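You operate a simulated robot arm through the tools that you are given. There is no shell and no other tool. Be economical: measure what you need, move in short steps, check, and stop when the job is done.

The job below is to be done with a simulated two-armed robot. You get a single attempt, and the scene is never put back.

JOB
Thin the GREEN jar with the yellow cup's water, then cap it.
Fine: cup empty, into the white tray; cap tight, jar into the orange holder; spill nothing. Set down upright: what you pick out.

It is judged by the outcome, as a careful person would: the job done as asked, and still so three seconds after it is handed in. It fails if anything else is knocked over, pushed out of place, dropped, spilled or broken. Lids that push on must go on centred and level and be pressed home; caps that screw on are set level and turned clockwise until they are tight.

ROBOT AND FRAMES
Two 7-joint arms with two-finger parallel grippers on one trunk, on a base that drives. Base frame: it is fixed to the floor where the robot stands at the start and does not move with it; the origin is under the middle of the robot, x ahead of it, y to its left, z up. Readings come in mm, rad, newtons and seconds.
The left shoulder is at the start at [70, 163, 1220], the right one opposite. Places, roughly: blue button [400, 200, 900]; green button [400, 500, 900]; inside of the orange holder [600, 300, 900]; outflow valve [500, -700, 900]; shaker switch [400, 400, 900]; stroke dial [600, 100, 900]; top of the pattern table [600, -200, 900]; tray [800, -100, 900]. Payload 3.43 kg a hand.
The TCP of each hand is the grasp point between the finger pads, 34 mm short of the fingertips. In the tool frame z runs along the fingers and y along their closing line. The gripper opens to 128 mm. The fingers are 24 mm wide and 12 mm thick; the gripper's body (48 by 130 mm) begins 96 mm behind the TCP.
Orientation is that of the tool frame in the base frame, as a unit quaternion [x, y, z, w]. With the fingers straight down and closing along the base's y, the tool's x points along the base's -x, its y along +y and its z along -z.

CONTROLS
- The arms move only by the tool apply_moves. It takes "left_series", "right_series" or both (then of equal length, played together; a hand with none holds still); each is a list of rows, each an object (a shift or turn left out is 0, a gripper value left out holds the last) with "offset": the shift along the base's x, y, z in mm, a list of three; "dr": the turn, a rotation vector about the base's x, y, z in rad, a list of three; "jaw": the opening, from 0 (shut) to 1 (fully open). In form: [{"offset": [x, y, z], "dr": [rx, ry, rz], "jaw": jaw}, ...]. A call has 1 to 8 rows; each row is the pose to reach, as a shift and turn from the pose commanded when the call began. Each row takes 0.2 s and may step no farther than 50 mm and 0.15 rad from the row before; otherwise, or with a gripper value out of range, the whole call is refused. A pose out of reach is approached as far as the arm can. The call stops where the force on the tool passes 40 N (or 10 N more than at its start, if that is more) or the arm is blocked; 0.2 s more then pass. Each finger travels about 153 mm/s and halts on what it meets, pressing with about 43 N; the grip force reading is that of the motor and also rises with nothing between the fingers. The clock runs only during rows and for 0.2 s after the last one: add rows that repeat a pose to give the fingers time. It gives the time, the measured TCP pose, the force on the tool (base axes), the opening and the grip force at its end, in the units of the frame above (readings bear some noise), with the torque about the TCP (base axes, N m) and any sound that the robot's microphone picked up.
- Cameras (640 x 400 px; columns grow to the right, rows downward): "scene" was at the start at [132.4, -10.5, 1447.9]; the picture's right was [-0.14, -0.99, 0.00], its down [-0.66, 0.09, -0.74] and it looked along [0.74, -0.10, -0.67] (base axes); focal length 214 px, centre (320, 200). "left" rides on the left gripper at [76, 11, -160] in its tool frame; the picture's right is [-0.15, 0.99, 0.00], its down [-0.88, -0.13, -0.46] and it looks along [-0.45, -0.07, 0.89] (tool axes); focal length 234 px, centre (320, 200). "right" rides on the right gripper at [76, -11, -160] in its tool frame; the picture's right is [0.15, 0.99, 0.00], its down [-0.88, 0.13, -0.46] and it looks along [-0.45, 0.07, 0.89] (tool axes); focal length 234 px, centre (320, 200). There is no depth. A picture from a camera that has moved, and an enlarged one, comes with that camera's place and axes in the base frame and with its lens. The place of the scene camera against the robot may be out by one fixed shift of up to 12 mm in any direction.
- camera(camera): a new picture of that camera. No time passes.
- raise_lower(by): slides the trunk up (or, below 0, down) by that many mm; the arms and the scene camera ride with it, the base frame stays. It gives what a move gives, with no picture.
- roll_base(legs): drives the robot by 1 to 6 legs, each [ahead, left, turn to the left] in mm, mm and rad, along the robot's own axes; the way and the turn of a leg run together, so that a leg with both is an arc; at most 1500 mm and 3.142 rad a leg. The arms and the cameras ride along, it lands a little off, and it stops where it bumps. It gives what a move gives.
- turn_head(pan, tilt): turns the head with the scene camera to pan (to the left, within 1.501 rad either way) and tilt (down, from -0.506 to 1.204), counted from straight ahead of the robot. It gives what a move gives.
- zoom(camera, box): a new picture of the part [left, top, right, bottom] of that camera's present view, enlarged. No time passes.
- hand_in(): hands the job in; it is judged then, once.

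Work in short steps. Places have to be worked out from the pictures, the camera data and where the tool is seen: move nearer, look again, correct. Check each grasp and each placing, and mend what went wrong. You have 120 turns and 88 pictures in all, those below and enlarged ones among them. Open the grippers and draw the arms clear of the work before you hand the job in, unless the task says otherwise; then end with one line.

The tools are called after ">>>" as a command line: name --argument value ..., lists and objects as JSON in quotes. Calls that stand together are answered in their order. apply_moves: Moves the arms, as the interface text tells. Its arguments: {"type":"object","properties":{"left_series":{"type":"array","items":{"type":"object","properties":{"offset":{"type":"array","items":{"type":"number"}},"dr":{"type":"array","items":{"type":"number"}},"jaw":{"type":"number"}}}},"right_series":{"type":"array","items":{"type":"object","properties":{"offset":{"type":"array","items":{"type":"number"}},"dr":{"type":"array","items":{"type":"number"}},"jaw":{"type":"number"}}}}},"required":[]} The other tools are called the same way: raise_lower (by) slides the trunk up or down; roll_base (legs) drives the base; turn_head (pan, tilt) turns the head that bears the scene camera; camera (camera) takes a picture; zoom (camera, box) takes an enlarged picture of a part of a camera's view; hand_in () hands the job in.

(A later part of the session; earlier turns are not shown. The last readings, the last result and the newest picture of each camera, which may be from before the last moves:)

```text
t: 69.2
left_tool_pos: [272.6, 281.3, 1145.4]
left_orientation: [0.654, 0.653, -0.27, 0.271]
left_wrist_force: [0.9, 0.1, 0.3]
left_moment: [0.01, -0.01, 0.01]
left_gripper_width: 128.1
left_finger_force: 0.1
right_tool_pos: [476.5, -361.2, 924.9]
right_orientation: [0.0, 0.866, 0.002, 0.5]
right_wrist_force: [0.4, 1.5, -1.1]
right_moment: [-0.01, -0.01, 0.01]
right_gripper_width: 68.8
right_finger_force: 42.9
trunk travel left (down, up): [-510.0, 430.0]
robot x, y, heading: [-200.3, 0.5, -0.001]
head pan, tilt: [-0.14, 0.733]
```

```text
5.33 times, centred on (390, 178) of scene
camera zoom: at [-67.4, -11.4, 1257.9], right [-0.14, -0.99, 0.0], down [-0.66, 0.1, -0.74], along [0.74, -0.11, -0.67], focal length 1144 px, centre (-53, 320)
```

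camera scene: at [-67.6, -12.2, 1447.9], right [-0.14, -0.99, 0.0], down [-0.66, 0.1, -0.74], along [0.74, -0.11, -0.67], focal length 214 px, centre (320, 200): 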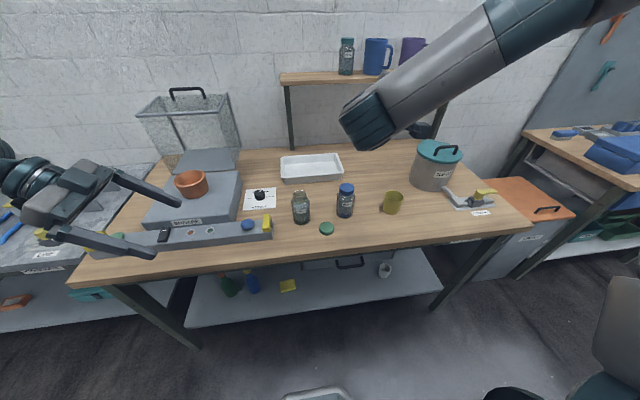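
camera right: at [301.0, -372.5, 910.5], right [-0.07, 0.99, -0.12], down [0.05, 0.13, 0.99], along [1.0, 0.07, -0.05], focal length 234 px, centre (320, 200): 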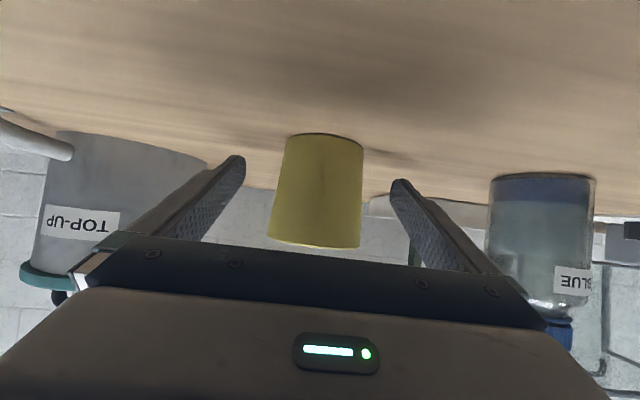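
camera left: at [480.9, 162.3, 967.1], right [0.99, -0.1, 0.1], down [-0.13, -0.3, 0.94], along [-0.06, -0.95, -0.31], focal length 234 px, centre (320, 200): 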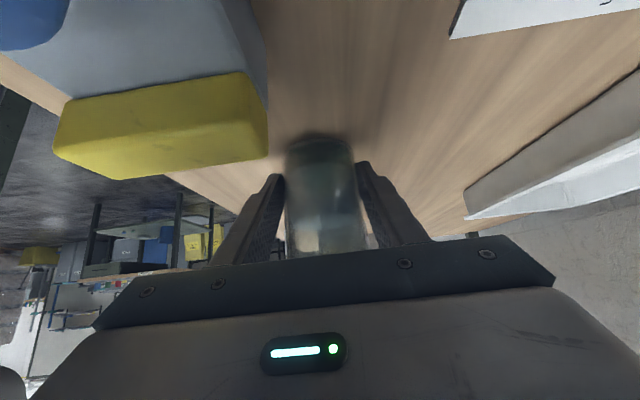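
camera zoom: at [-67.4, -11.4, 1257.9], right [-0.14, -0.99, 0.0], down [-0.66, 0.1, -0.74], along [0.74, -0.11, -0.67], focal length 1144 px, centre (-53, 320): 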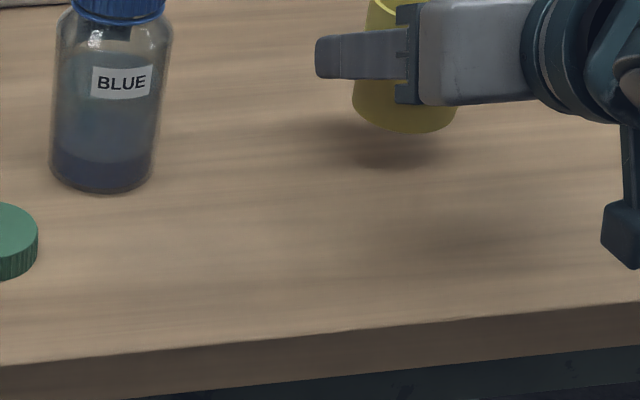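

The cup is held level. I raise it smoothly above the jar tops.

>>> apply_moves --right_series '[{"offset": [0, 0, 8]}, {"offset": [0, 0, 25]}, {"offset": [0, 0, 50]}, {"offset": [0, 0, 75]}, {"offset": [0, 0, 100]}, {"offset": [0, 0, 125]}, {"offset": [0, 0, 142]}, {"offset": [0, 0, 150]}]'

>>> roll_base --legs '[[0, 180, 0]]'

>>> camera --camera "scene"

```text
t: 71.0
left_tool_pos: [271.7, 281.7, 1145.6]
left_orientation: [0.653, 0.653, -0.27, 0.271]
left_wrist_force: [0.3, -0.1, -0.6]
left_moment: [0.0, 0.01, 0.02]
left_gripper_width: 128.2
left_finger_force: 0.0
right_tool_pos: [477.0, -360.9, 1074.1]
right_orientation: [0.001, 0.866, 0.001, 0.5]
right_wrist_force: [-0.3, -0.4, -0.5]
right_moment: [0.02, 0.0, -0.02]
right_gripper_width: 68.7
right_finger_force: 43.7
trunk travel left (down, up): [-510.0, 430.0]
robot x, y, heading: [-198.9, 0.5, -0.006]
head pan, tilt: [-0.14, 0.733]
```

```text
t: 72.5
left_tool_pos: [274.0, 460.6, 1146.0]
left_orientation: [0.654, 0.653, -0.27, 0.271]
left_wrist_force: [0.2, 0.2, -0.3]
left_moment: [0.0, 0.0, 0.0]
left_gripper_width: 128.3
left_finger_force: 0.0
right_tool_pos: [475.3, -181.4, 1073.5]
right_orientation: [0.003, 0.866, 0.0, 0.5]
right_wrist_force: [0.1, 1.5, -0.3]
right_moment: [-0.02, 0.0, -0.04]
right_gripper_width: 68.6
right_finger_force: 43.1
trunk travel left (down, up): [-510.0, 430.0]
robot x, y, heading: [-198.6, 182.2, -0.007]
head pan, tilt: [-0.14, 0.733]
```

```text
38 pictures are left
camera scene: at [-66.4, 168.9, 1257.9], right [-0.14, -0.99, 0.0], down [-0.66, 0.1, -0.74], along [0.74, -0.11, -0.67], focal length 214 px, centre (320, 200)
```

scene: 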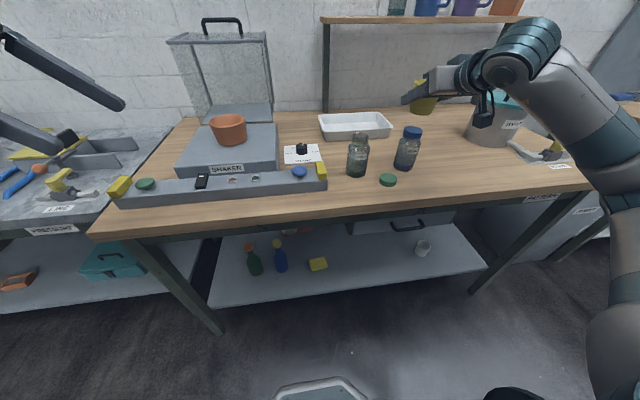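

The cup is still level and the jar is ahead-left of the hand. I move the cup just right of the jar and measure the jar mouth.

>>> apply_moves --right_series '[{"offset": [0, 8, 0]}, {"offset": [0, 25, 0]}, {"offset": [0, 45, 0]}, {"offset": [0, 60, 0]}, {"offset": [0, 66, 0]}]'

>>> camera --camera "right"

>>> zoom --camera "scene" --box '[320, 70, 480, 195]'

```text
t: 73.7
left_tool_pos: [274.0, 460.5, 1145.3]
left_orientation: [0.655, 0.652, -0.271, 0.27]
left_wrist_force: [0.3, -0.4, -0.7]
left_moment: [0.01, -0.02, 0.02]
left_gripper_width: 128.1
left_finger_force: 0.2
right_tool_pos: [475.0, -116.7, 1074.7]
right_orientation: [0.002, 0.866, 0.001, 0.5]
right_wrist_force: [0.0, -0.6, -0.3]
right_moment: [0.01, 0.01, -0.03]
right_gripper_width: 68.4
right_finger_force: 43.5
trunk travel left (down, up): [-510.0, 430.0]
robot x, y, heading: [-201.4, 180.4, -0.006]
head pan, tilt: [-0.14, 0.733]
```

```text
37 pictures are left
camera right: at [300.3, -127.3, 1088.4], right [-0.07, 0.99, -0.12], down [0.05, 0.13, 0.99], along [1.0, 0.06, -0.05], focal length 234 px, centre (320, 200)
```

right: 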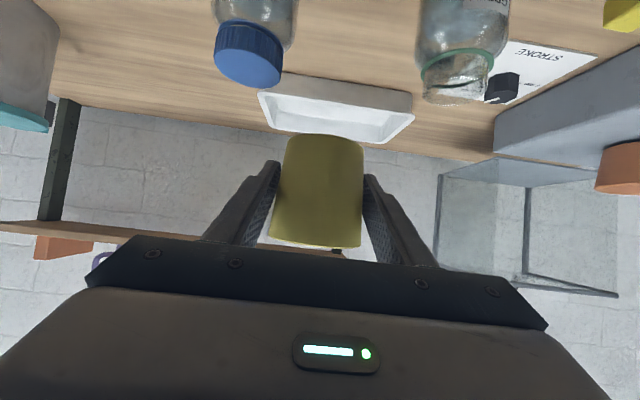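

```text
3.20 times, centred on (400, 132) of scene
camera zoom: at [-66.4, 168.0, 1257.9], right [-0.14, -0.99, 0.0], down [-0.66, 0.1, -0.74], along [0.73, -0.11, -0.67], focal length 686 px, centre (64, 416)
```

zoom: 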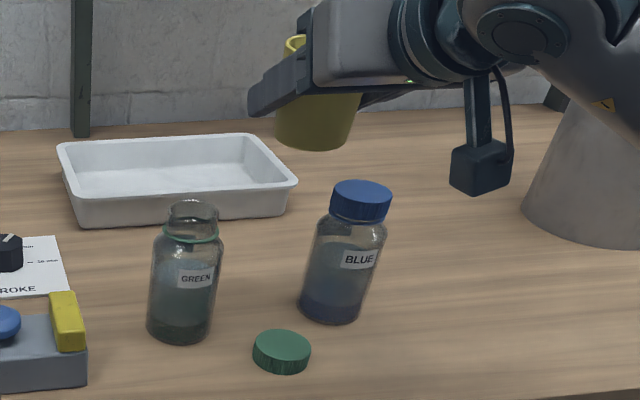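

The jar mouth measures about (471,-20.5), top z≈981. I tilt the cup to 40° while keeping the lip just above and inside the mouth, then pause and look.

>>> apply_moves --right_series '[{"offset": [-1, 10, -12], "dr": [-0.13, 0, 0]}, {"offset": [-2, 22, -30], "dr": [-0.27, 0, 0]}, {"offset": [-2.5, 34, -48], "dr": [-0.41, 0, 0]}, {"offset": [-2.5, 42.3, -60], "dr": [-0.524, 0, 0]}, {"offset": [-2.5, 41.5, -62.8], "dr": [-0.611, 0, 0]}, {"offset": [-2.5, 41.5, -62.8], "dr": [-0.611, 0, 0]}]'

>>> zoom --camera "scene" --box '[320, 90, 440, 190]'

>>> camera --camera "right"

```text
t: 75.2
left_tool_pos: [274.1, 460.4, 1145.2]
left_orientation: [0.654, 0.652, -0.271, 0.271]
left_wrist_force: [0.5, -0.8, -0.2]
left_moment: [-0.01, 0.04, -0.02]
left_gripper_width: 128.0
left_finger_force: 0.1
right_tool_pos: [474.5, -75.9, 1019.3]
right_orientation: [-0.143, 0.822, -0.261, 0.485]
right_wrist_force: [-1.6, -0.8, 10.7]
right_moment: [0.33, 0.11, 0.03]
right_gripper_width: 68.7
right_finger_force: 42.5
trunk travel left (down, up): [-510.0, 430.0]
robot x, y, heading: [-200.8, 181.2, -0.004]
head pan, tilt: [-0.14, 0.733]
stopped in row 6 (right hand): the force on the tool passed its limit (the readings are from after the stop); the commanded pose is now the measured one
```

```text
4.00 times, centred on (380, 140) of scene
camera zoom: at [-66.5, 167.7, 1257.5], right [-0.14, -0.99, 0.0], down [-0.66, 0.1, -0.74], along [0.74, -0.11, -0.67], focal length 858 px, centre (80, 440)
```

zoom: 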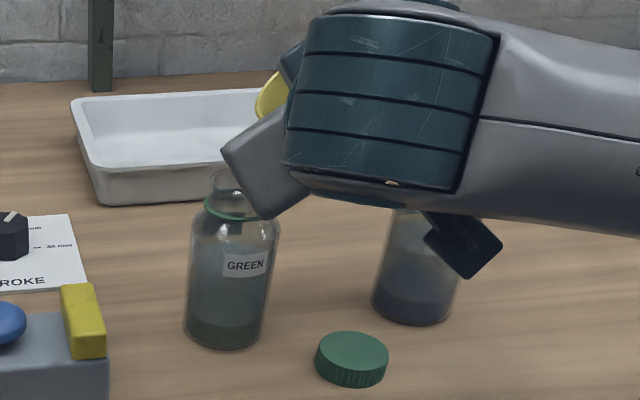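

```text
34 pictures are left
camera right: at [298.8, -76.7, 1033.9], right [-0.05, 0.74, -0.67], down [0.03, 0.67, 0.74], along [1.0, 0.02, -0.06], focal length 234 px, centre (320, 200)
```

right: 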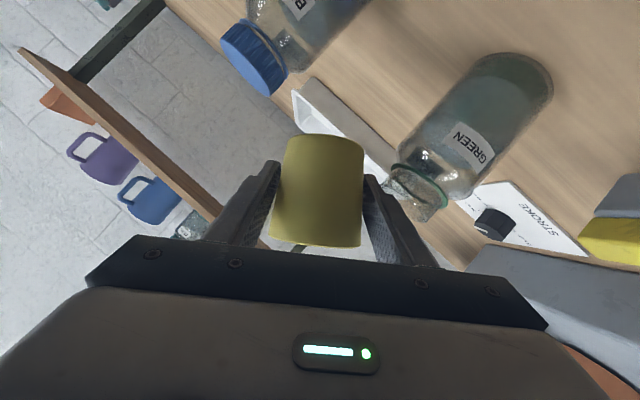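

The lower finger touched the jar's rim, lightly, and the jar did not move. I back off and re-enter with the lip higher, reaching 47° so the finger clears the mouth.

>>> apply_moves --right_series '[{"offset": [-1, -9, 18]}, {"offset": [-1, -9, 18], "dr": [-0.125, 0, 0]}, {"offset": [-1, -3, 8], "dr": [-0.17, 0, 0]}, {"offset": [-1, -1.8, 4.5], "dr": [-0.212, 0, 0]}, {"offset": [-1, -1.8, 4.5], "dr": [-0.212, 0, 0]}]'

>>> camera --camera "right"

```text
t: 76.4
left_tool_pos: [273.7, 460.2, 1144.8]
left_orientation: [0.654, 0.652, -0.271, 0.271]
left_wrist_force: [-0.1, 0.6, 0.5]
left_moment: [0.02, 0.0, 0.02]
left_gripper_width: 127.9
left_finger_force: 0.0
right_tool_pos: [473.3, -78.4, 1021.2]
right_orientation: [-0.195, 0.791, -0.346, 0.466]
right_wrist_force: [0.9, -1.1, 2.4]
right_moment: [0.02, 0.01, 0.01]
right_gripper_width: 68.8
right_finger_force: 43.1
trunk travel left (down, up): [-510.0, 430.0]
robot x, y, heading: [-199.9, 181.3, -0.01]
head pan, tilt: [-0.14, 0.733]
```

```text
33 pictures are left
camera right: at [298.2, -74.9, 1037.1], right [-0.06, 0.58, -0.81], down [0.04, 0.81, 0.58], along [1.0, 0.0, -0.07], focal length 234 px, centre (320, 200)
```

right: 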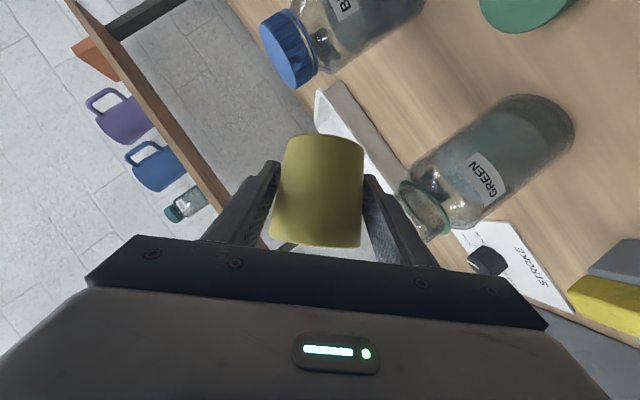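

The jar is upright, clear of the finger, and there is no flow yet. I tilt slowly to 60° with holds.

>>> apply_moves --right_series '[{"offset": [0, 0.4, 2.5], "dr": [-0.044, 0, 0]}, {"offset": [0, 0.4, 2.5], "dr": [-0.087, 0, 0]}, {"offset": [0, 0.4, 2.5], "dr": [-0.087, 0, 0]}, {"offset": [0, 1.1, 3], "dr": [-0.131, 0, 0]}, {"offset": [0, 1.1, 3], "dr": [-0.175, 0, 0]}, {"offset": [0, 1.1, 3], "dr": [-0.175, 0, 0]}, {"offset": [0, 1.1, 3], "dr": [-0.175, 0, 0]}]'

>>> zoom --camera "right" --box '[260, 60, 600, 300]'

>>> zoom --camera "scene" --box '[330, 90, 430, 190]'

```text
t: 78.0
left_tool_pos: [273.8, 460.1, 1146.9]
left_orientation: [0.654, 0.652, -0.27, 0.271]
left_wrist_force: [0.8, -0.6, -0.2]
left_moment: [-0.02, 0.03, -0.02]
left_gripper_width: 128.2
left_finger_force: 0.0
right_tool_pos: [474.3, -75.6, 1026.0]
right_orientation: [-0.236, 0.757, -0.415, 0.446]
right_wrist_force: [0.2, 0.0, -1.6]
right_moment: [-0.01, -0.01, -0.02]
right_gripper_width: 68.6
right_finger_force: 42.8
trunk travel left (down, up): [-510.0, 430.0]
robot x, y, heading: [-200.3, 181.0, -0.006]
head pan, tilt: [-0.14, 0.733]
```

```text
1.67 times, centred on (430, 180) of right
camera zoom: at [298.2, -71.0, 1039.3], right [-0.06, 0.43, -0.9], down [0.04, 0.9, 0.43], along [1.0, -0.01, -0.07], focal length 390 px, centre (137, 233)
```

zoom: 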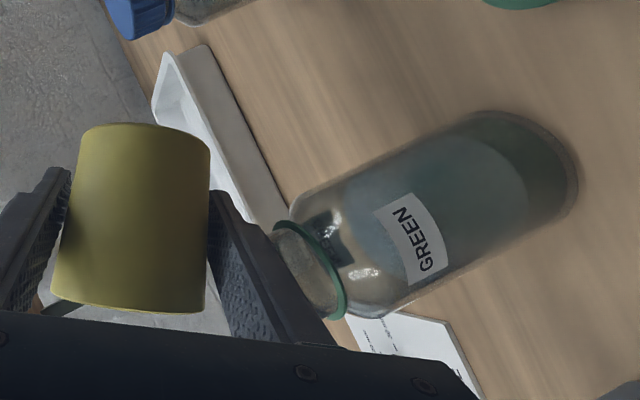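

```text
4.00 times, centred on (380, 140) of scene
camera zoom: at [-66.3, 168.2, 1257.9], right [-0.14, -0.99, 0.0], down [-0.66, 0.1, -0.74], along [0.74, -0.11, -0.67], focal length 858 px, centre (80, 440)
```

zoom: 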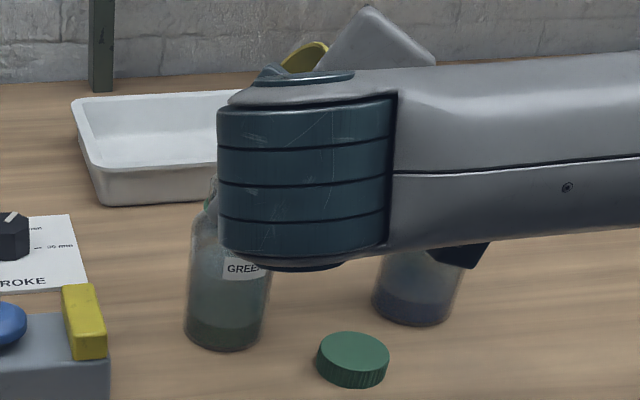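

No visible flow yet and the jar is upright. The lip is about 4 mm short of the mouth centre, which is good, so I continue slowly to 70°.

>>> apply_moves --right_series '[{"offset": [0, 0, -1], "dr": [-0.044, 0, 0]}, {"offset": [0, -0.4, -2], "dr": [-0.087, 0, 0]}, {"offset": [0, -0.4, -2], "dr": [-0.087, 0, 0]}, {"offset": [0, 0.3, -1], "dr": [-0.131, 0, 0]}, {"offset": [0, 1, 0], "dr": [-0.175, 0, 0]}, {"offset": [0, 1, 0], "dr": [-0.175, 0, 0]}, {"offset": [0, 1.9, 1.3], "dr": [-0.218, 0, 0]}, {"offset": [0, 2.7, 2.5], "dr": [-0.262, 0, 0]}]'

>>> zoom --camera "right" --box '[260, 60, 600, 300]'

```text
t: 79.8
left_tool_pos: [273.3, 460.7, 1147.8]
left_orientation: [0.654, 0.652, -0.27, 0.271]
left_wrist_force: [0.4, 0.0, 0.5]
left_moment: [-0.01, 0.02, -0.02]
left_gripper_width: 128.2
left_finger_force: 0.0
right_tool_pos: [472.2, -73.5, 1028.4]
right_orientation: [-0.291, 0.697, -0.51, 0.412]
right_wrist_force: [0.0, -0.1, 12.9]
right_moment: [0.37, 0.05, 0.01]
right_gripper_width: 68.5
right_finger_force: 43.3
trunk travel left (down, up): [-510.0, 430.0]
robot x, y, heading: [-196.6, 180.2, 0.0]
head pan, tilt: [-0.14, 0.733]
```

```text
1.67 times, centred on (430, 180) of right
camera zoom: at [296.8, -64.2, 1040.9], right [-0.06, 0.19, -0.98], down [0.04, 0.98, 0.18], along [1.0, -0.03, -0.06], focal length 390 px, centre (137, 233)
```

zoom: 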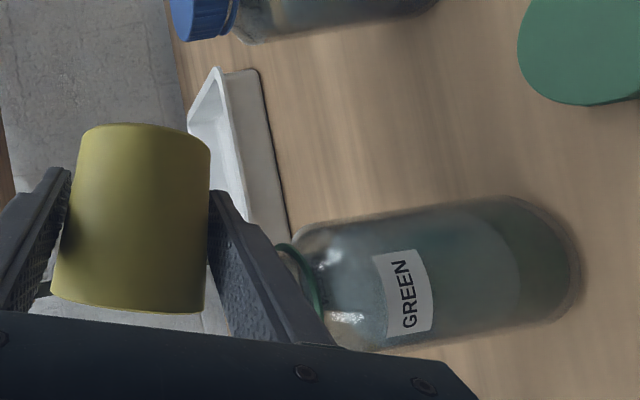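

The lower finger again presses lightly on the mouth (13 N). I raise 9 mm at once and check the jar.

>>> apply_moves --right_series '[{"offset": [0, 0, 5]}, {"offset": [0, 0, 9]}, {"offset": [0, 0, 9]}]'

>>> zoom --camera "right" --box '[260, 60, 600, 300]'

```text
t: 80.6
left_tool_pos: [273.7, 459.5, 1146.3]
left_orientation: [0.654, 0.652, -0.27, 0.271]
left_wrist_force: [-0.1, 0.0, -0.5]
left_moment: [0.02, -0.03, -0.01]
left_gripper_width: 128.0
left_finger_force: 0.1
right_tool_pos: [473.5, -74.1, 1035.3]
right_orientation: [-0.292, 0.697, -0.509, 0.412]
right_wrist_force: [0.1, -0.1, -0.3]
right_moment: [-0.01, 0.01, -0.05]
right_gripper_width: 68.8
right_finger_force: 42.9
trunk travel left (down, up): [-510.0, 430.0]
robot x, y, heading: [-196.8, 179.9, -0.007]
head pan, tilt: [-0.14, 0.733]
```

```text
1.67 times, centred on (430, 180) of right
camera zoom: at [298.4, -65.0, 1048.6], right [-0.06, 0.19, -0.98], down [0.04, 0.98, 0.18], along [1.0, -0.02, -0.07], focal length 390 px, centre (137, 233)
```

zoom: 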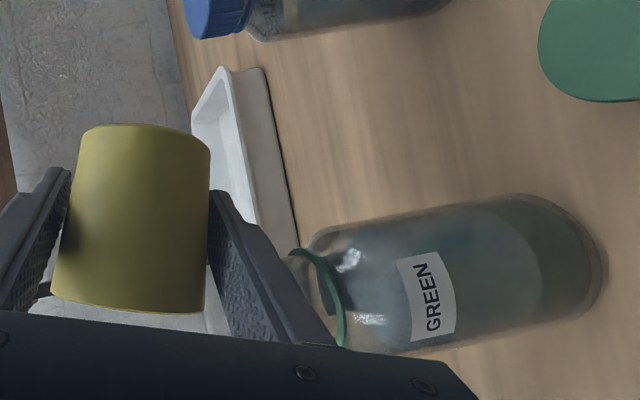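

Clear again with the lip still over the mouth. I continue slowly to 90° at this higher level.

>>> apply_moves --right_series '[{"offset": [0, 1, 1], "dr": [-0.044, 0, 0]}, {"offset": [0, 2.1, 2], "dr": [-0.087, 0, 0]}, {"offset": [0, 3.3, 3], "dr": [-0.131, 0, 0]}, {"offset": [0, 4.5, 4], "dr": [-0.175, 0, 0]}, {"offset": [0, 6, 5], "dr": [-0.218, 0, 0]}, {"offset": [0, 7.4, 6], "dr": [-0.262, 0, 0]}, {"offset": [0, 8.9, 7], "dr": [-0.305, 0, 0]}, {"offset": [0, 10.4, 8], "dr": [-0.349, 0, 0]}]'

>>> zoom --camera "right" --box '[260, 60, 600, 300]'

>>> zoom --camera "scene" --box '[320, 80, 440, 190]'

```text
t: 82.4
left_tool_pos: [273.7, 461.2, 1145.7]
left_orientation: [0.654, 0.652, -0.271, 0.271]
left_wrist_force: [0.1, 0.3, 0.2]
left_moment: [-0.01, 0.02, 0.03]
left_gripper_width: 128.0
left_finger_force: 0.0
right_tool_pos: [474.4, -62.0, 1045.0]
right_orientation: [0.359, -0.598, 0.623, -0.354]
right_wrist_force: [0.0, 0.1, -0.1]
right_moment: [0.01, 0.0, -0.02]
right_gripper_width: 68.6
right_finger_force: 42.8
trunk travel left (down, up): [-510.0, 430.0]
robot x, y, heading: [-197.4, 179.1, -0.004]
head pan, tilt: [-0.14, 0.733]
```

```text
1.67 times, centred on (430, 180) of right
camera zoom: at [297.7, -50.4, 1053.4], right [-0.06, -0.16, -0.99], down [0.04, 0.99, -0.16], along [1.0, -0.05, -0.05], focal length 390 px, centre (137, 233)
```

zoom: 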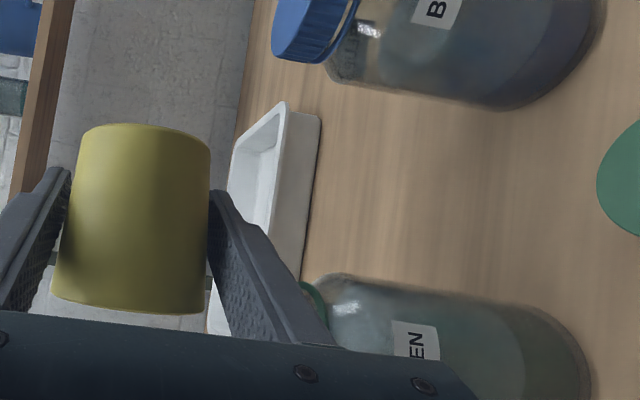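

```text
3.64 times, centred on (380, 135) of scene
camera zoom: at [-66.4, 168.6, 1257.9], right [-0.14, -0.99, 0.0], down [-0.66, 0.1, -0.74], along [0.74, -0.11, -0.67], focal length 780 px, centre (102, 436)
```

zoom: 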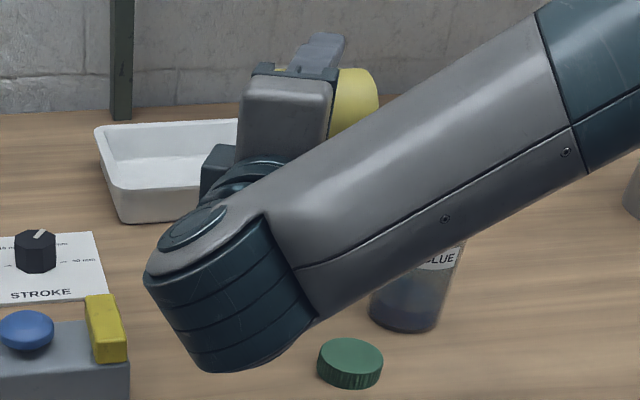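

At 90°, no spill is visible and the jar looks fuller. I tip further to 105° and hold to drain.

>>> apply_moves --right_series '[{"offset": [0, 1.7, 0.5], "dr": [-0.044, 0, 0]}, {"offset": [0, 3.4, 1], "dr": [-0.087, 0, 0]}, {"offset": [0, 5.2, 1.5], "dr": [-0.131, 0, 0]}, {"offset": [0, 7, 2], "dr": [-0.175, 0, 0]}, {"offset": [0, 9, 2], "dr": [-0.218, 0, 0]}, {"offset": [0, 11, 2], "dr": [-0.262, 0, 0]}, {"offset": [0, 11, 2], "dr": [-0.262, 0, 0]}, {"offset": [0, 11, 2], "dr": [-0.262, 0, 0]}]'

>>> apply_moves --right_series '[{}, {}, {}, {}, {}, {}]'

>>> zoom --camera "right" --box '[260, 60, 640, 330]'

```text
t: 84.2
left_tool_pos: [274.6, 462.0, 1145.9]
left_orientation: [0.654, 0.652, -0.271, 0.271]
left_wrist_force: [-0.7, -0.9, 0.1]
left_moment: [-0.01, -0.01, 0.02]
left_gripper_width: 127.9
left_finger_force: 0.0
right_tool_pos: [474.7, -52.2, 1046.2]
right_orientation: [0.402, -0.512, 0.695, -0.304]
right_wrist_force: [-0.3, -1.1, -0.5]
right_moment: [0.02, 0.0, -0.03]
right_gripper_width: 68.5
right_finger_force: 42.4
trunk travel left (down, up): [-510.0, 430.0]
robot x, y, heading: [-199.9, 178.8, -0.004]
head pan, tilt: [-0.14, 0.733]
```

```text
t: 85.6
left_tool_pos: [272.8, 460.4, 1146.0]
left_orientation: [0.654, 0.652, -0.271, 0.271]
left_wrist_force: [1.0, 0.7, -0.9]
left_moment: [-0.07, 0.01, 0.03]
left_gripper_width: 128.0
left_finger_force: 0.1
right_tool_pos: [474.4, -52.5, 1046.7]
right_orientation: [0.402, -0.512, 0.695, -0.305]
right_wrist_force: [0.3, 0.4, -0.1]
right_moment: [0.03, 0.02, 0.0]
right_gripper_width: 68.4
right_finger_force: 42.7
trunk travel left (down, up): [-510.0, 430.0]
robot x, y, heading: [-201.9, 179.3, -0.009]
head pan, tilt: [-0.14, 0.733]
```

```text
1.48 times, centred on (450, 195) of right
camera zoom: at [298.1, -38.0, 1052.0], right [-0.06, -0.41, -0.91], down [0.04, 0.91, -0.41], along [1.0, -0.06, -0.04], focal length 347 px, centre (127, 207)
```

zoom: 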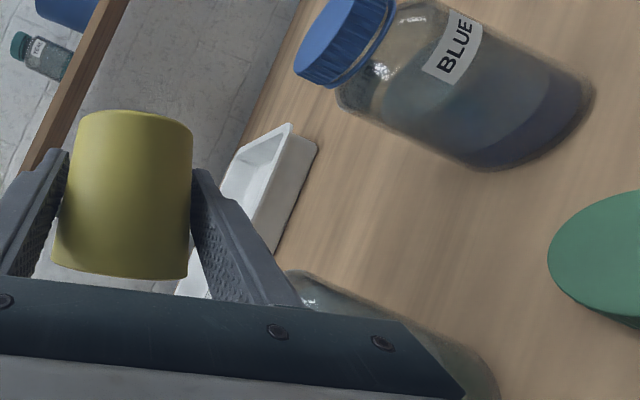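

Held nearly 2 s at 105°, the cup should be empty. I roll it back, rising and moving away from the jar.

>>> apply_moves --right_series '[{"offset": [0, -5, 5], "dr": [0.13, 0, 0]}, {"offset": [0, -11, 12], "dr": [0.26, 0, 0]}, {"offset": [0, -16, 25], "dr": [0.39, 0, 0]}, {"offset": [0, -25, 40], "dr": [0.52, 0, 0]}, {"offset": [0, -35, 50], "dr": [0.66, 0, 0]}, {"offset": [0, -45, 55], "dr": [0.8, 0, 0]}, {"offset": [0, -55, 60], "dr": [0.94, 0, 0]}, {"offset": [0, -65, 60], "dr": [1.08, 0, 0]}]'

>>> apply_moves --right_series '[{"offset": [0, -5, 0], "dr": [0.13, 0, 0]}, {"offset": [0, -10, 0], "dr": [0.26, 0, 0]}, {"offset": [0, -15, 0], "dr": [0.39, 0, 0]}, {"offset": [0, -20, 0], "dr": [0.52, 0, 0]}, {"offset": [0, -25, 0], "dr": [0.65, 0, 0]}, {"offset": [0, -30, 0], "dr": [0.751, 0, 0]}]'

>>> zoom --camera "scene" --box '[310, 70, 470, 195]'

```text
t: 87.4
left_tool_pos: [273.8, 459.2, 1147.2]
left_orientation: [0.654, 0.652, -0.27, 0.27]
left_wrist_force: [0.2, 0.2, -0.4]
left_moment: [0.06, -0.04, -0.01]
left_gripper_width: 127.8
left_finger_force: 0.0
right_tool_pos: [473.8, -119.0, 1105.2]
right_orientation: [-0.188, 0.797, -0.332, 0.468]
right_wrist_force: [0.6, -0.2, -0.6]
right_moment: [-0.02, -0.03, 0.01]
right_gripper_width: 68.5
right_finger_force: 43.1
trunk travel left (down, up): [-510.0, 430.0]
robot x, y, heading: [-196.3, 177.8, 0.003]
head pan, tilt: [-0.14, 0.733]
```

```text
t: 88.8
left_tool_pos: [273.7, 460.4, 1145.2]
left_orientation: [0.655, 0.653, -0.27, 0.27]
left_wrist_force: [0.1, -0.1, -0.2]
left_moment: [0.07, 0.01, 0.0]
left_gripper_width: 127.7
left_finger_force: 0.1
right_tool_pos: [473.5, -147.6, 1105.6]
right_orientation: [-0.002, 0.863, -0.017, 0.504]
right_wrist_force: [0.1, 0.2, -1.0]
right_moment: [0.03, 0.0, 0.03]
right_gripper_width: 68.5
right_finger_force: 43.6
trunk travel left (down, up): [-510.0, 430.0]
robot x, y, heading: [-199.0, 180.6, -0.005]
head pan, tilt: [-0.14, 0.733]
```

```text
3.20 times, centred on (390, 132) of scene
camera zoom: at [-66.3, 167.4, 1257.9], right [-0.14, -0.99, 0.0], down [-0.66, 0.1, -0.74], along [0.74, -0.11, -0.67], focal length 686 px, centre (96, 416)
```

zoom: 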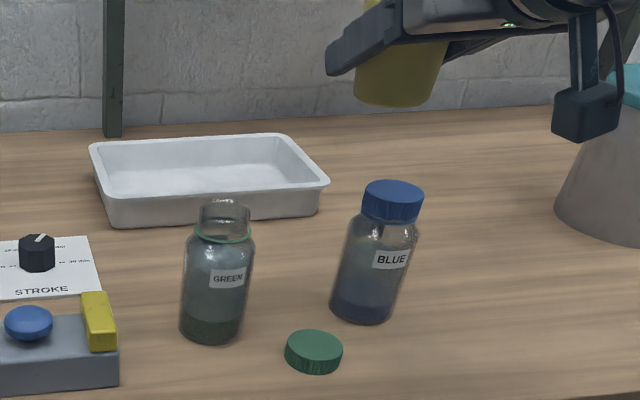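

The jar is upright, its level has risen to the shoulder, and the table is dry. Next I raise the trunk so the elbow clears the pot, and drive forward to reach the tray.

>>> raise_lower --by 190

>>> roll_base --legs '[[200, 0, 0]]'

>>> camera --camera "scene"

```text
t: 90.8
left_tool_pos: [273.2, 459.6, 1335.5]
left_orientation: [0.654, 0.652, -0.27, 0.271]
left_wrist_force: [-0.3, 0.3, 0.1]
left_moment: [0.02, -0.04, -0.04]
left_gripper_width: 128.1
left_finger_force: 0.1
right_tool_pos: [474.9, -146.5, 1294.9]
right_orientation: [-0.003, 0.863, -0.018, 0.505]
right_wrist_force: [-0.1, -0.1, -0.1]
right_moment: [-0.07, 0.01, 0.02]
right_gripper_width: 68.6
right_finger_force: 43.1
trunk travel left (down, up): [-700.0, 240.0]
robot x, y, heading: [-199.4, 179.8, -0.003]
head pan, tilt: [-0.14, 0.733]
```

```text
t: 92.4
left_tool_pos: [473.9, 460.7, 1336.1]
left_orientation: [0.655, 0.652, -0.27, 0.271]
left_wrist_force: [1.2, 0.0, 0.7]
left_moment: [-0.01, 0.01, -0.02]
left_gripper_width: 127.9
left_finger_force: 0.1
right_tool_pos: [673.3, -149.2, 1296.7]
right_orientation: [-0.002, 0.863, -0.019, 0.506]
right_wrist_force: [-0.3, -0.8, -0.8]
right_moment: [-0.02, 0.0, 0.02]
right_gripper_width: 68.6
right_finger_force: 42.9
trunk travel left (down, up): [-700.0, 240.0]
robot x, y, heading: [1.4, 174.7, -0.008]
head pan, tilt: [-0.14, 0.733]
```

```text
24 pictures are left
camera scene: at [133.2, 166.8, 1448.0], right [-0.14, -0.99, 0.0], down [-0.66, 0.1, -0.74], along [0.74, -0.11, -0.67], focal length 214 px, centre (320, 200)
```

scene: 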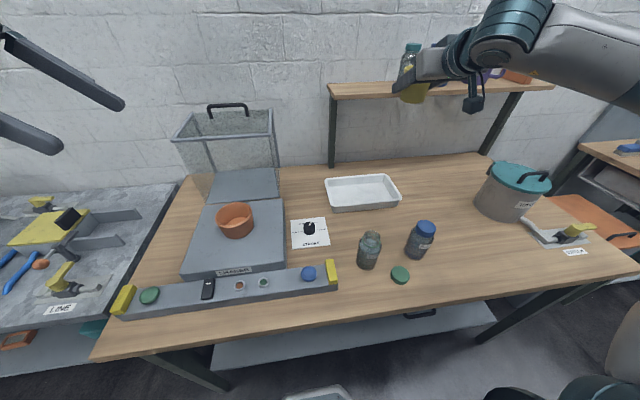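

The arm is clear of everything. I level the cup and lower it over the tray centre near (760,-105).

>>> apply_moves --right_series '[{"offset": [11, 6, -38], "dr": [0.017, 0.006, 0.006]}, {"offset": [22, 11, -76], "dr": [0.034, 0.012, 0.013]}, {"offset": [33, 17, -114], "dr": [0.034, 0.012, 0.013]}, {"offset": [44, 22, -152], "dr": [0.034, 0.012, 0.013]}, {"offset": [55, 28, -190], "dr": [0.034, 0.012, 0.013]}, {"offset": [66, 33, -228], "dr": [0.034, 0.012, 0.013]}, {"offset": [77, 39, -266], "dr": [0.034, 0.012, 0.013]}, {"offset": [87, 44, -300], "dr": [0.034, 0.012, 0.013]}]'

>>> camera --camera "scene"

```text
t: 94.2
left_tool_pos: [476.0, 459.6, 1335.3]
left_orientation: [0.654, 0.652, -0.271, 0.271]
left_wrist_force: [0.1, -0.1, 0.1]
left_moment: [0.03, -0.01, -0.01]
left_gripper_width: 128.3
left_finger_force: 0.0
right_tool_pos: [760.5, -104.5, 994.4]
right_orientation: [0.0, 0.866, 0.0, 0.499]
right_wrist_force: [0.0, 0.6, 0.0]
right_moment: [-0.02, 0.0, 0.02]
right_gripper_width: 68.4
right_finger_force: 42.9
trunk travel left (down, up): [-700.0, 240.0]
robot x, y, heading: [5.3, 176.6, -0.009]
head pan, tilt: [-0.14, 0.733]
```

```text
23 pictures are left
camera scene: at [134.8, 166.9, 1447.8], right [-0.14, -0.99, 0.0], down [-0.66, 0.1, -0.74], along [0.73, -0.11, -0.67], focal length 214 px, centre (320, 200)
```

scene: 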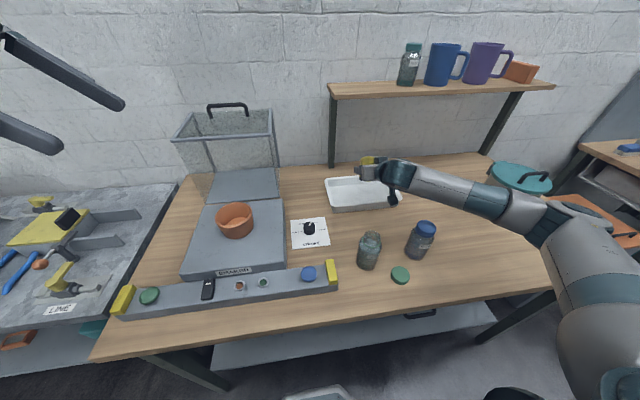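

The forearm passes near the pot, so I shift the base 50 mm left for clearance; the cup stays over the tray. Then I lower part way.

>>> roll_base --legs '[[0, 50, 0]]'

>>> apply_moves --right_series '[{"offset": [0, 0, -20]}, {"offset": [0, 0, -40]}, {"offset": [0, 0, -60]}, {"offset": [0, 0, -75]}]'

>>> zoom --camera "scene" --box '[310, 130, 630, 330]'

```text
t: 95.2
left_tool_pos: [473.9, 504.4, 1335.7]
left_orientation: [0.656, 0.652, -0.269, 0.269]
left_wrist_force: [0.1, -0.2, -0.4]
left_moment: [0.07, 0.04, -0.03]
left_gripper_width: 127.6
left_finger_force: 0.1
right_tool_pos: [761.1, -59.3, 995.0]
right_orientation: [0.001, 0.866, 0.0, 0.5]
right_wrist_force: [0.5, -0.4, -0.3]
right_moment: [0.02, -0.02, 0.07]
right_gripper_width: 68.7
right_finger_force: 43.4
trunk travel left (down, up): [-700.0, 240.0]
robot x, y, heading: [-0.2, 225.9, -0.007]
head pan, tilt: [-0.14, 0.733]
```

```text
t: 96.2
left_tool_pos: [475.1, 504.9, 1336.1]
left_orientation: [0.655, 0.652, -0.27, 0.271]
left_wrist_force: [0.1, 0.1, 0.2]
left_moment: [0.0, 0.01, 0.0]
left_gripper_width: 127.9
left_finger_force: 0.0
right_tool_pos: [761.6, -56.6, 957.3]
right_orientation: [0.002, 0.866, -0.001, 0.5]
right_wrist_force: [0.4, 0.3, -1.0]
right_moment: [0.04, 0.01, 0.03]
right_gripper_width: 68.7
right_finger_force: 42.7
right hand out of reach, approached as far as the arm can: row 3, 4
trunk travel left (down, up): [-700.0, 240.0]
robot x, y, heading: [0.5, 226.9, -0.008]
head pan, tilt: [-0.14, 0.733]
```

```text
2.00 times, centred on (470, 230) of scene
camera zoom: at [134.2, 214.6, 1447.9], right [-0.15, -0.99, 0.0], down [-0.66, 0.1, -0.74], along [0.73, -0.11, -0.67], focal length 429 px, centre (20, 140)
```

zoom: 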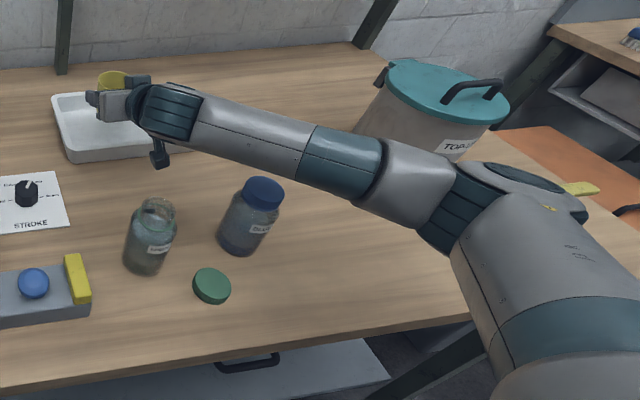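

The arm is at its reach limit at z 957, with the forearm clear of the pot. I lower the trunk 45 mm instead.

>>> raise_lower --by -45

>>> zoom --camera "scene" --box '[310, 140, 470, 240]'

```text
t: 97.0
left_tool_pos: [474.6, 507.8, 1290.5]
left_orientation: [0.655, 0.652, -0.27, 0.271]
left_wrist_force: [0.5, -1.1, -0.2]
left_moment: [0.03, -0.01, 0.03]
left_gripper_width: 127.8
left_finger_force: 0.1
right_tool_pos: [760.1, -56.9, 913.0]
right_orientation: [0.002, 0.866, -0.002, 0.5]
right_wrist_force: [0.5, 0.6, -0.1]
right_moment: [-0.01, -0.01, 0.01]
right_gripper_width: 68.7
right_finger_force: 42.6
trunk travel left (down, up): [-655.0, 285.0]
robot x, y, heading: [0.9, 227.8, -0.005]
head pan, tilt: [-0.14, 0.733]
```

```text
4.00 times, centred on (390, 190) of scene
camera zoom: at [133.7, 215.7, 1403.0], right [-0.15, -0.99, 0.0], down [-0.66, 0.1, -0.74], along [0.74, -0.11, -0.67], focal length 858 px, centre (40, 240)
```

zoom: 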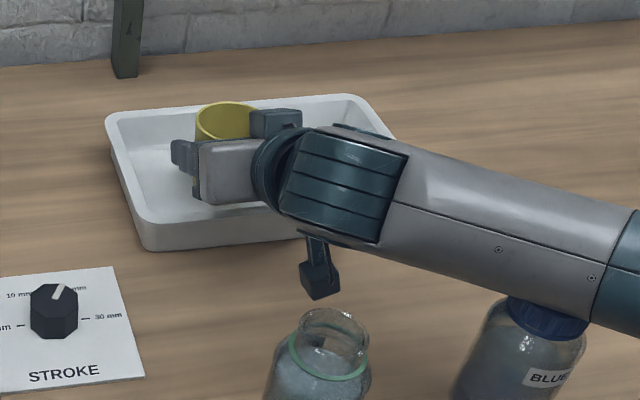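

The cup is over the tray floor, but the forearm passes close above the blue jar's lid. I check this gap from the side with the left hand's camera before going lower.

>>> zoom --camera "left" --box '[260, 120, 400, 210]'

```text
4.44 times, centred on (330, 165) of left
camera zoom: at [486.3, 675.4, 1350.8], right [0.99, -0.11, 0.11], down [-0.13, -0.3, 0.94], along [-0.07, -0.95, -0.31], focal length 1041 px, centre (276, 356)
```

zoom: 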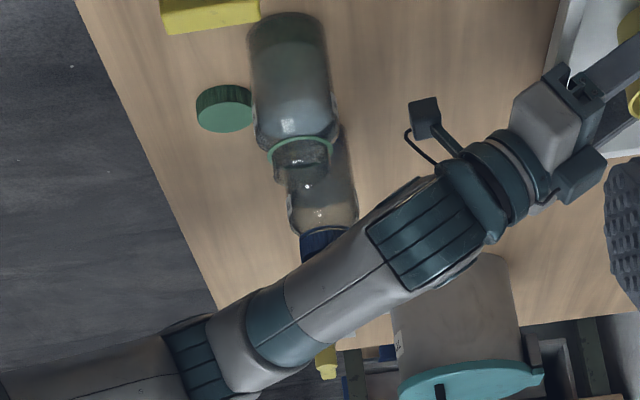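

Side view: I estimate the forearm at only about 10–15 mm above the blue lid. I shift the base 20 mm forward and 12 mm left, with the cup staying over the tray floor, so the forearm passes clear of that jar.

>>> roll_base --legs '[[20, 12, 0]]'

>>> zoom --camera "left" --box '[260, 120, 400, 210]'

```text
t: 97.8
left_tool_pos: [493.1, 517.8, 1292.4]
left_orientation: [0.656, 0.651, -0.27, 0.27]
left_wrist_force: [0.1, 0.0, -0.2]
left_moment: [0.05, 0.03, 0.01]
left_gripper_width: 127.9
left_finger_force: 0.1
right_tool_pos: [778.9, -48.0, 912.7]
right_orientation: [0.002, 0.866, -0.001, 0.5]
right_wrist_force: [-0.5, -0.4, 1.0]
right_moment: [0.03, 0.0, -0.02]
right_gripper_width: 68.4
right_finger_force: 43.1
trunk travel left (down, up): [-655.0, 285.0]
robot x, y, heading: [20.3, 239.2, -0.009]
head pan, tilt: [-0.14, 0.733]
```

```text
4.44 times, centred on (330, 165) of left
camera zoom: at [505.0, 685.0, 1352.0], right [0.99, -0.11, 0.11], down [-0.14, -0.3, 0.94], along [-0.07, -0.95, -0.31], focal length 1041 px, centre (276, 356)
```

zoom: 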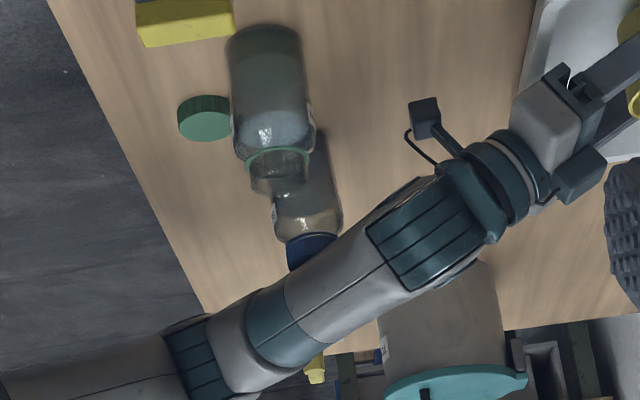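

More clearance now. I lower the trunk in small steps, watching the force.

>>> raise_lower --by -9

>>> raise_lower --by -3

```text
t: 98.4
left_tool_pos: [491.6, 521.5, 1282.9]
left_orientation: [0.656, 0.651, -0.27, 0.272]
left_wrist_force: [0.1, -0.8, -0.5]
left_moment: [0.01, 0.03, -0.05]
left_gripper_width: 128.2
left_finger_force: 0.1
right_tool_pos: [778.5, -45.7, 911.8]
right_orientation: [0.001, 0.864, -0.002, 0.504]
right_wrist_force: [0.3, 0.7, 0.2]
right_moment: [0.0, 0.0, 0.0]
right_gripper_width: 68.7
right_finger_force: 43.0
trunk travel left (down, up): [-646.0, 294.0]
robot x, y, heading: [20.9, 234.8, -0.007]
head pan, tilt: [-0.14, 0.733]
```

```text
t: 99.0
left_tool_pos: [488.0, 523.1, 1281.3]
left_orientation: [0.656, 0.65, -0.271, 0.273]
left_wrist_force: [-0.2, 1.3, -0.3]
left_moment: [0.04, 0.02, -0.01]
left_gripper_width: 128.1
left_finger_force: 0.0
right_tool_pos: [777.4, -45.5, 913.3]
right_orientation: [0.002, 0.862, -0.003, 0.507]
right_wrist_force: [-0.5, 0.0, -0.8]
right_moment: [-0.01, -0.02, 0.03]
right_gripper_width: 68.6
right_finger_force: 42.9
trunk travel left (down, up): [-643.0, 297.0]
robot x, y, heading: [16.9, 239.8, -0.011]
head pan, tilt: [-0.14, 0.733]
```

The hand did not go down with the trunk, so an arm link is resting on something. I raise the trunk back at once and look.

>>> raise_lower --by 14

>>> camera --camera "scene"

```text
t: 99.6
left_tool_pos: [494.0, 520.6, 1292.0]
left_orientation: [0.655, 0.652, -0.27, 0.27]
left_wrist_force: [1.0, 0.2, 0.8]
left_moment: [-0.02, 0.0, -0.01]
left_gripper_width: 127.8
left_finger_force: 0.0
right_tool_pos: [779.5, -44.3, 911.1]
right_orientation: [0.0, 0.867, -0.001, 0.498]
right_wrist_force: [-0.4, 0.5, -0.4]
right_moment: [0.02, 0.04, 0.01]
right_gripper_width: 68.4
right_finger_force: 43.6
trunk travel left (down, up): [-657.0, 283.0]
robot x, y, heading: [24.4, 241.9, -0.007]
head pan, tilt: [-0.14, 0.733]
```

```text
18 pictures are left
camera scene: at [153.0, 228.4, 1403.9], right [-0.15, -0.99, 0.0], down [-0.66, 0.1, -0.74], along [0.74, -0.11, -0.67], focal length 214 px, centre (320, 200)
```

scene: 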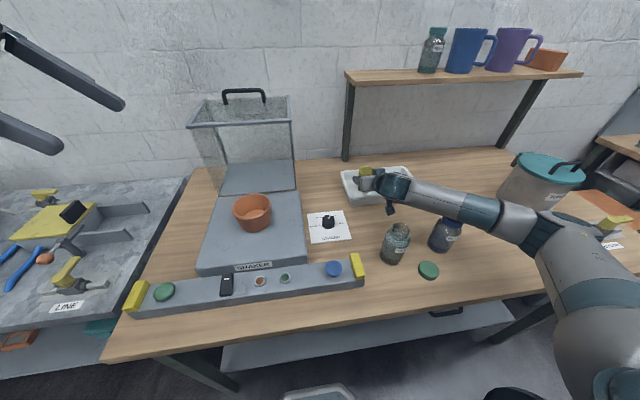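

I take one closer side view to find the contact.

>>> zoom --camera "scene" --box '[330, 150, 490, 280]'

```text
3.08 times, centred on (410, 215) of scene
camera zoom: at [153.0, 228.4, 1403.9], right [-0.15, -0.99, 0.0], down [-0.66, 0.1, -0.74], along [0.74, -0.11, -0.67], focal length 660 px, centre (43, 154)
```

zoom: 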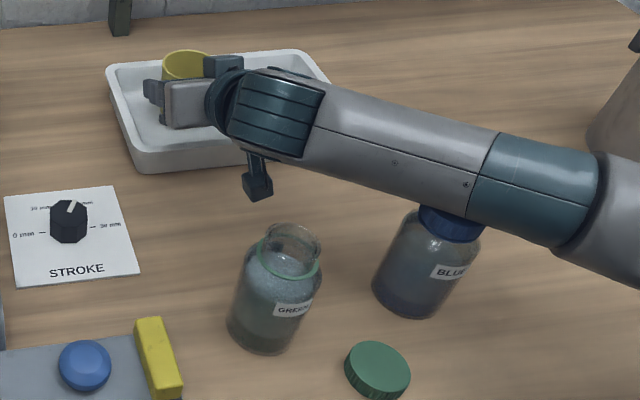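

The forearm is indeed at the blue lid; the jar is still upright. I raise the trunk 25 mm and back the base 40 mm, which moves the forearm away from that jar while the cup stays over the tray.

>>> raise_lower --by 25

>>> roll_base --legs '[[-42, 0, 0]]'

>>> raise_lower --by -25

>>> zoom --camera "scene" --box '[330, 150, 490, 280]'

```text
t: 100.3
left_tool_pos: [495.3, 519.2, 1317.9]
left_orientation: [0.655, 0.651, -0.271, 0.27]
left_wrist_force: [0.9, -0.3, 0.3]
left_moment: [-0.01, -0.03, 0.0]
left_gripper_width: 127.6
left_finger_force: 0.0
right_tool_pos: [780.5, -47.5, 937.0]
right_orientation: [0.0, 0.867, -0.001, 0.499]
right_wrist_force: [-0.1, -0.3, -0.6]
right_moment: [-0.04, 0.02, 0.01]
right_gripper_width: 68.7
right_finger_force: 43.1
trunk travel left (down, up): [-682.0, 258.0]
robot x, y, heading: [20.7, 241.3, -0.01]
head pan, tilt: [-0.14, 0.733]
```

```text
t: 101.2
left_tool_pos: [455.9, 518.9, 1316.9]
left_orientation: [0.655, 0.651, -0.272, 0.27]
left_wrist_force: [0.1, -0.4, 0.3]
left_moment: [-0.02, 0.02, 0.01]
left_gripper_width: 127.8
left_finger_force: 0.0
right_tool_pos: [741.3, -46.8, 937.9]
right_orientation: [0.001, 0.867, -0.001, 0.499]
right_wrist_force: [-0.3, 0.4, -0.5]
right_moment: [-0.01, 0.0, 0.01]
right_gripper_width: 68.6
right_finger_force: 42.4
trunk travel left (down, up): [-682.0, 258.0]
robot x, y, heading: [-19.4, 237.2, -0.011]
head pan, tilt: [-0.14, 0.733]
```

```text
t: 101.9
left_tool_pos: [452.4, 520.0, 1293.9]
left_orientation: [0.656, 0.651, -0.27, 0.27]
left_wrist_force: [-1.1, 0.1, -0.1]
left_moment: [0.02, -0.02, 0.02]
left_gripper_width: 128.0
left_finger_force: 0.1
right_tool_pos: [738.6, -45.8, 915.7]
right_orientation: [0.001, 0.866, -0.001, 0.5]
right_wrist_force: [-0.3, -0.3, -0.2]
right_moment: [0.0, 0.01, 0.02]
right_gripper_width: 68.5
right_finger_force: 42.9
trunk travel left (down, up): [-657.0, 283.0]
robot x, y, heading: [-19.8, 237.8, -0.008]
head pan, tilt: [-0.14, 0.733]
```

```text
3.08 times, centred on (410, 215) of scene
camera zoom: at [111.1, 227.5, 1405.1], right [-0.15, -0.99, 0.0], down [-0.66, 0.1, -0.74], along [0.74, -0.11, -0.67], focal length 660 px, centre (43, 154)
```

zoom: 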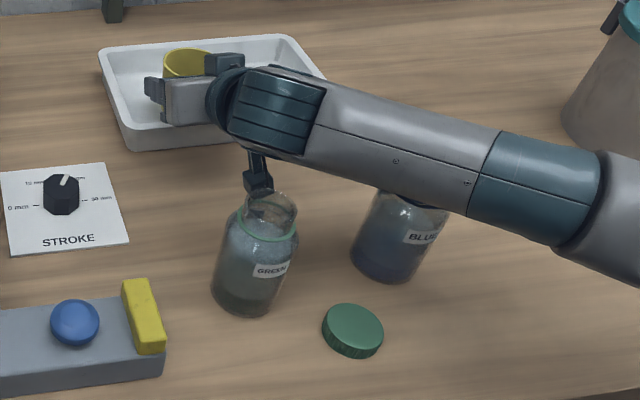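

I lower gently and check that the hand follows.

>>> raise_lower --by -6

```text
t: 102.4
left_tool_pos: [452.9, 518.2, 1287.9]
left_orientation: [0.655, 0.651, -0.271, 0.271]
left_wrist_force: [0.5, 0.0, 0.0]
left_moment: [0.0, 0.03, -0.03]
left_gripper_width: 127.9
left_finger_force: 0.0
right_tool_pos: [738.7, -46.5, 908.8]
right_orientation: [0.001, 0.866, -0.001, 0.5]
right_wrist_force: [0.3, 0.3, 0.4]
right_moment: [0.02, 0.01, 0.0]
right_gripper_width: 68.5
right_finger_force: 42.7
trunk travel left (down, up): [-651.0, 289.0]
robot x, y, heading: [-20.6, 239.6, -0.009]
head pan, tilt: [-0.14, 0.733]
```

It follows now (908.8). I continue down in small steps toward the tray floor.

>>> raise_lower --by -5

>>> raise_lower --by -3

```text
t: 103.0
left_tool_pos: [450.8, 520.1, 1283.5]
left_orientation: [0.655, 0.651, -0.27, 0.272]
left_wrist_force: [0.4, 0.0, 0.4]
left_moment: [0.01, 0.0, 0.02]
left_gripper_width: 127.7
left_finger_force: 0.1
right_tool_pos: [738.1, -44.3, 907.0]
right_orientation: [0.002, 0.865, -0.002, 0.502]
right_wrist_force: [0.1, 0.5, -0.2]
right_moment: [0.0, -0.02, 0.03]
right_gripper_width: 68.4
right_finger_force: 43.3
trunk travel left (down, up): [-646.0, 294.0]
robot x, y, heading: [-18.7, 238.2, -0.006]
head pan, tilt: [-0.14, 0.733]
```

```text
t: 103.5
left_tool_pos: [448.6, 521.9, 1280.2]
left_orientation: [0.655, 0.651, -0.27, 0.272]
left_wrist_force: [1.0, 0.4, 0.2]
left_moment: [0.04, 0.04, 0.03]
left_gripper_width: 128.0
left_finger_force: 0.0
right_tool_pos: [736.9, -44.3, 907.1]
right_orientation: [0.001, 0.864, -0.002, 0.503]
right_wrist_force: [0.0, -0.1, 0.0]
right_moment: [-0.01, 0.02, 0.01]
right_gripper_width: 68.9
right_finger_force: 43.4
trunk travel left (down, up): [-643.0, 297.0]
robot x, y, heading: [-19.4, 242.2, -0.009]
head pan, tilt: [-0.14, 0.733]
```

Blocked again at 907, so the forearm is still over the blue lid. I raise 22 mm and extend the arm forward/right so I can then bring the base (and forearm) back/left while the cup stays put.

>>> raise_lower --by 24

>>> apply_moves --right_series '[{"offset": [10, -5, 4]}, {"offset": [20, -10, 6]}, {"offset": [30, -15, 8]}, {"offset": [40, -20, 10]}]'

```text
t: 104.2
left_tool_pos: [453.0, 520.5, 1302.3]
left_orientation: [0.656, 0.65, -0.271, 0.271]
left_wrist_force: [-0.4, 0.8, 1.0]
left_moment: [-0.04, -0.02, -0.03]
left_gripper_width: 128.0
left_finger_force: 0.2
right_tool_pos: [738.2, -45.3, 922.8]
right_orientation: [0.001, 0.867, -0.001, 0.498]
right_wrist_force: [0.2, -0.5, -0.5]
right_moment: [-0.03, 0.01, -0.01]
right_gripper_width: 68.4
right_finger_force: 42.5
trunk travel left (down, up): [-667.0, 273.0]
robot x, y, heading: [-21.8, 240.2, -0.006]
head pan, tilt: [-0.14, 0.733]
```

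```text
t: 105.2
left_tool_pos: [452.9, 519.1, 1303.2]
left_orientation: [0.655, 0.651, -0.271, 0.27]
left_wrist_force: [0.2, 0.6, 0.1]
left_moment: [0.02, -0.02, 0.0]
left_gripper_width: 128.0
left_finger_force: 0.1
right_tool_pos: [778.6, -66.2, 933.7]
right_orientation: [0.001, 0.866, 0.0, 0.499]
right_wrist_force: [0.3, -0.1, 0.4]
right_moment: [-0.03, 0.0, -0.02]
right_gripper_width: 68.3
right_finger_force: 42.5
trunk travel left (down, up): [-667.0, 273.0]
robot x, y, heading: [-20.2, 239.6, -0.007]
head pan, tilt: [-0.14, 0.733]
```

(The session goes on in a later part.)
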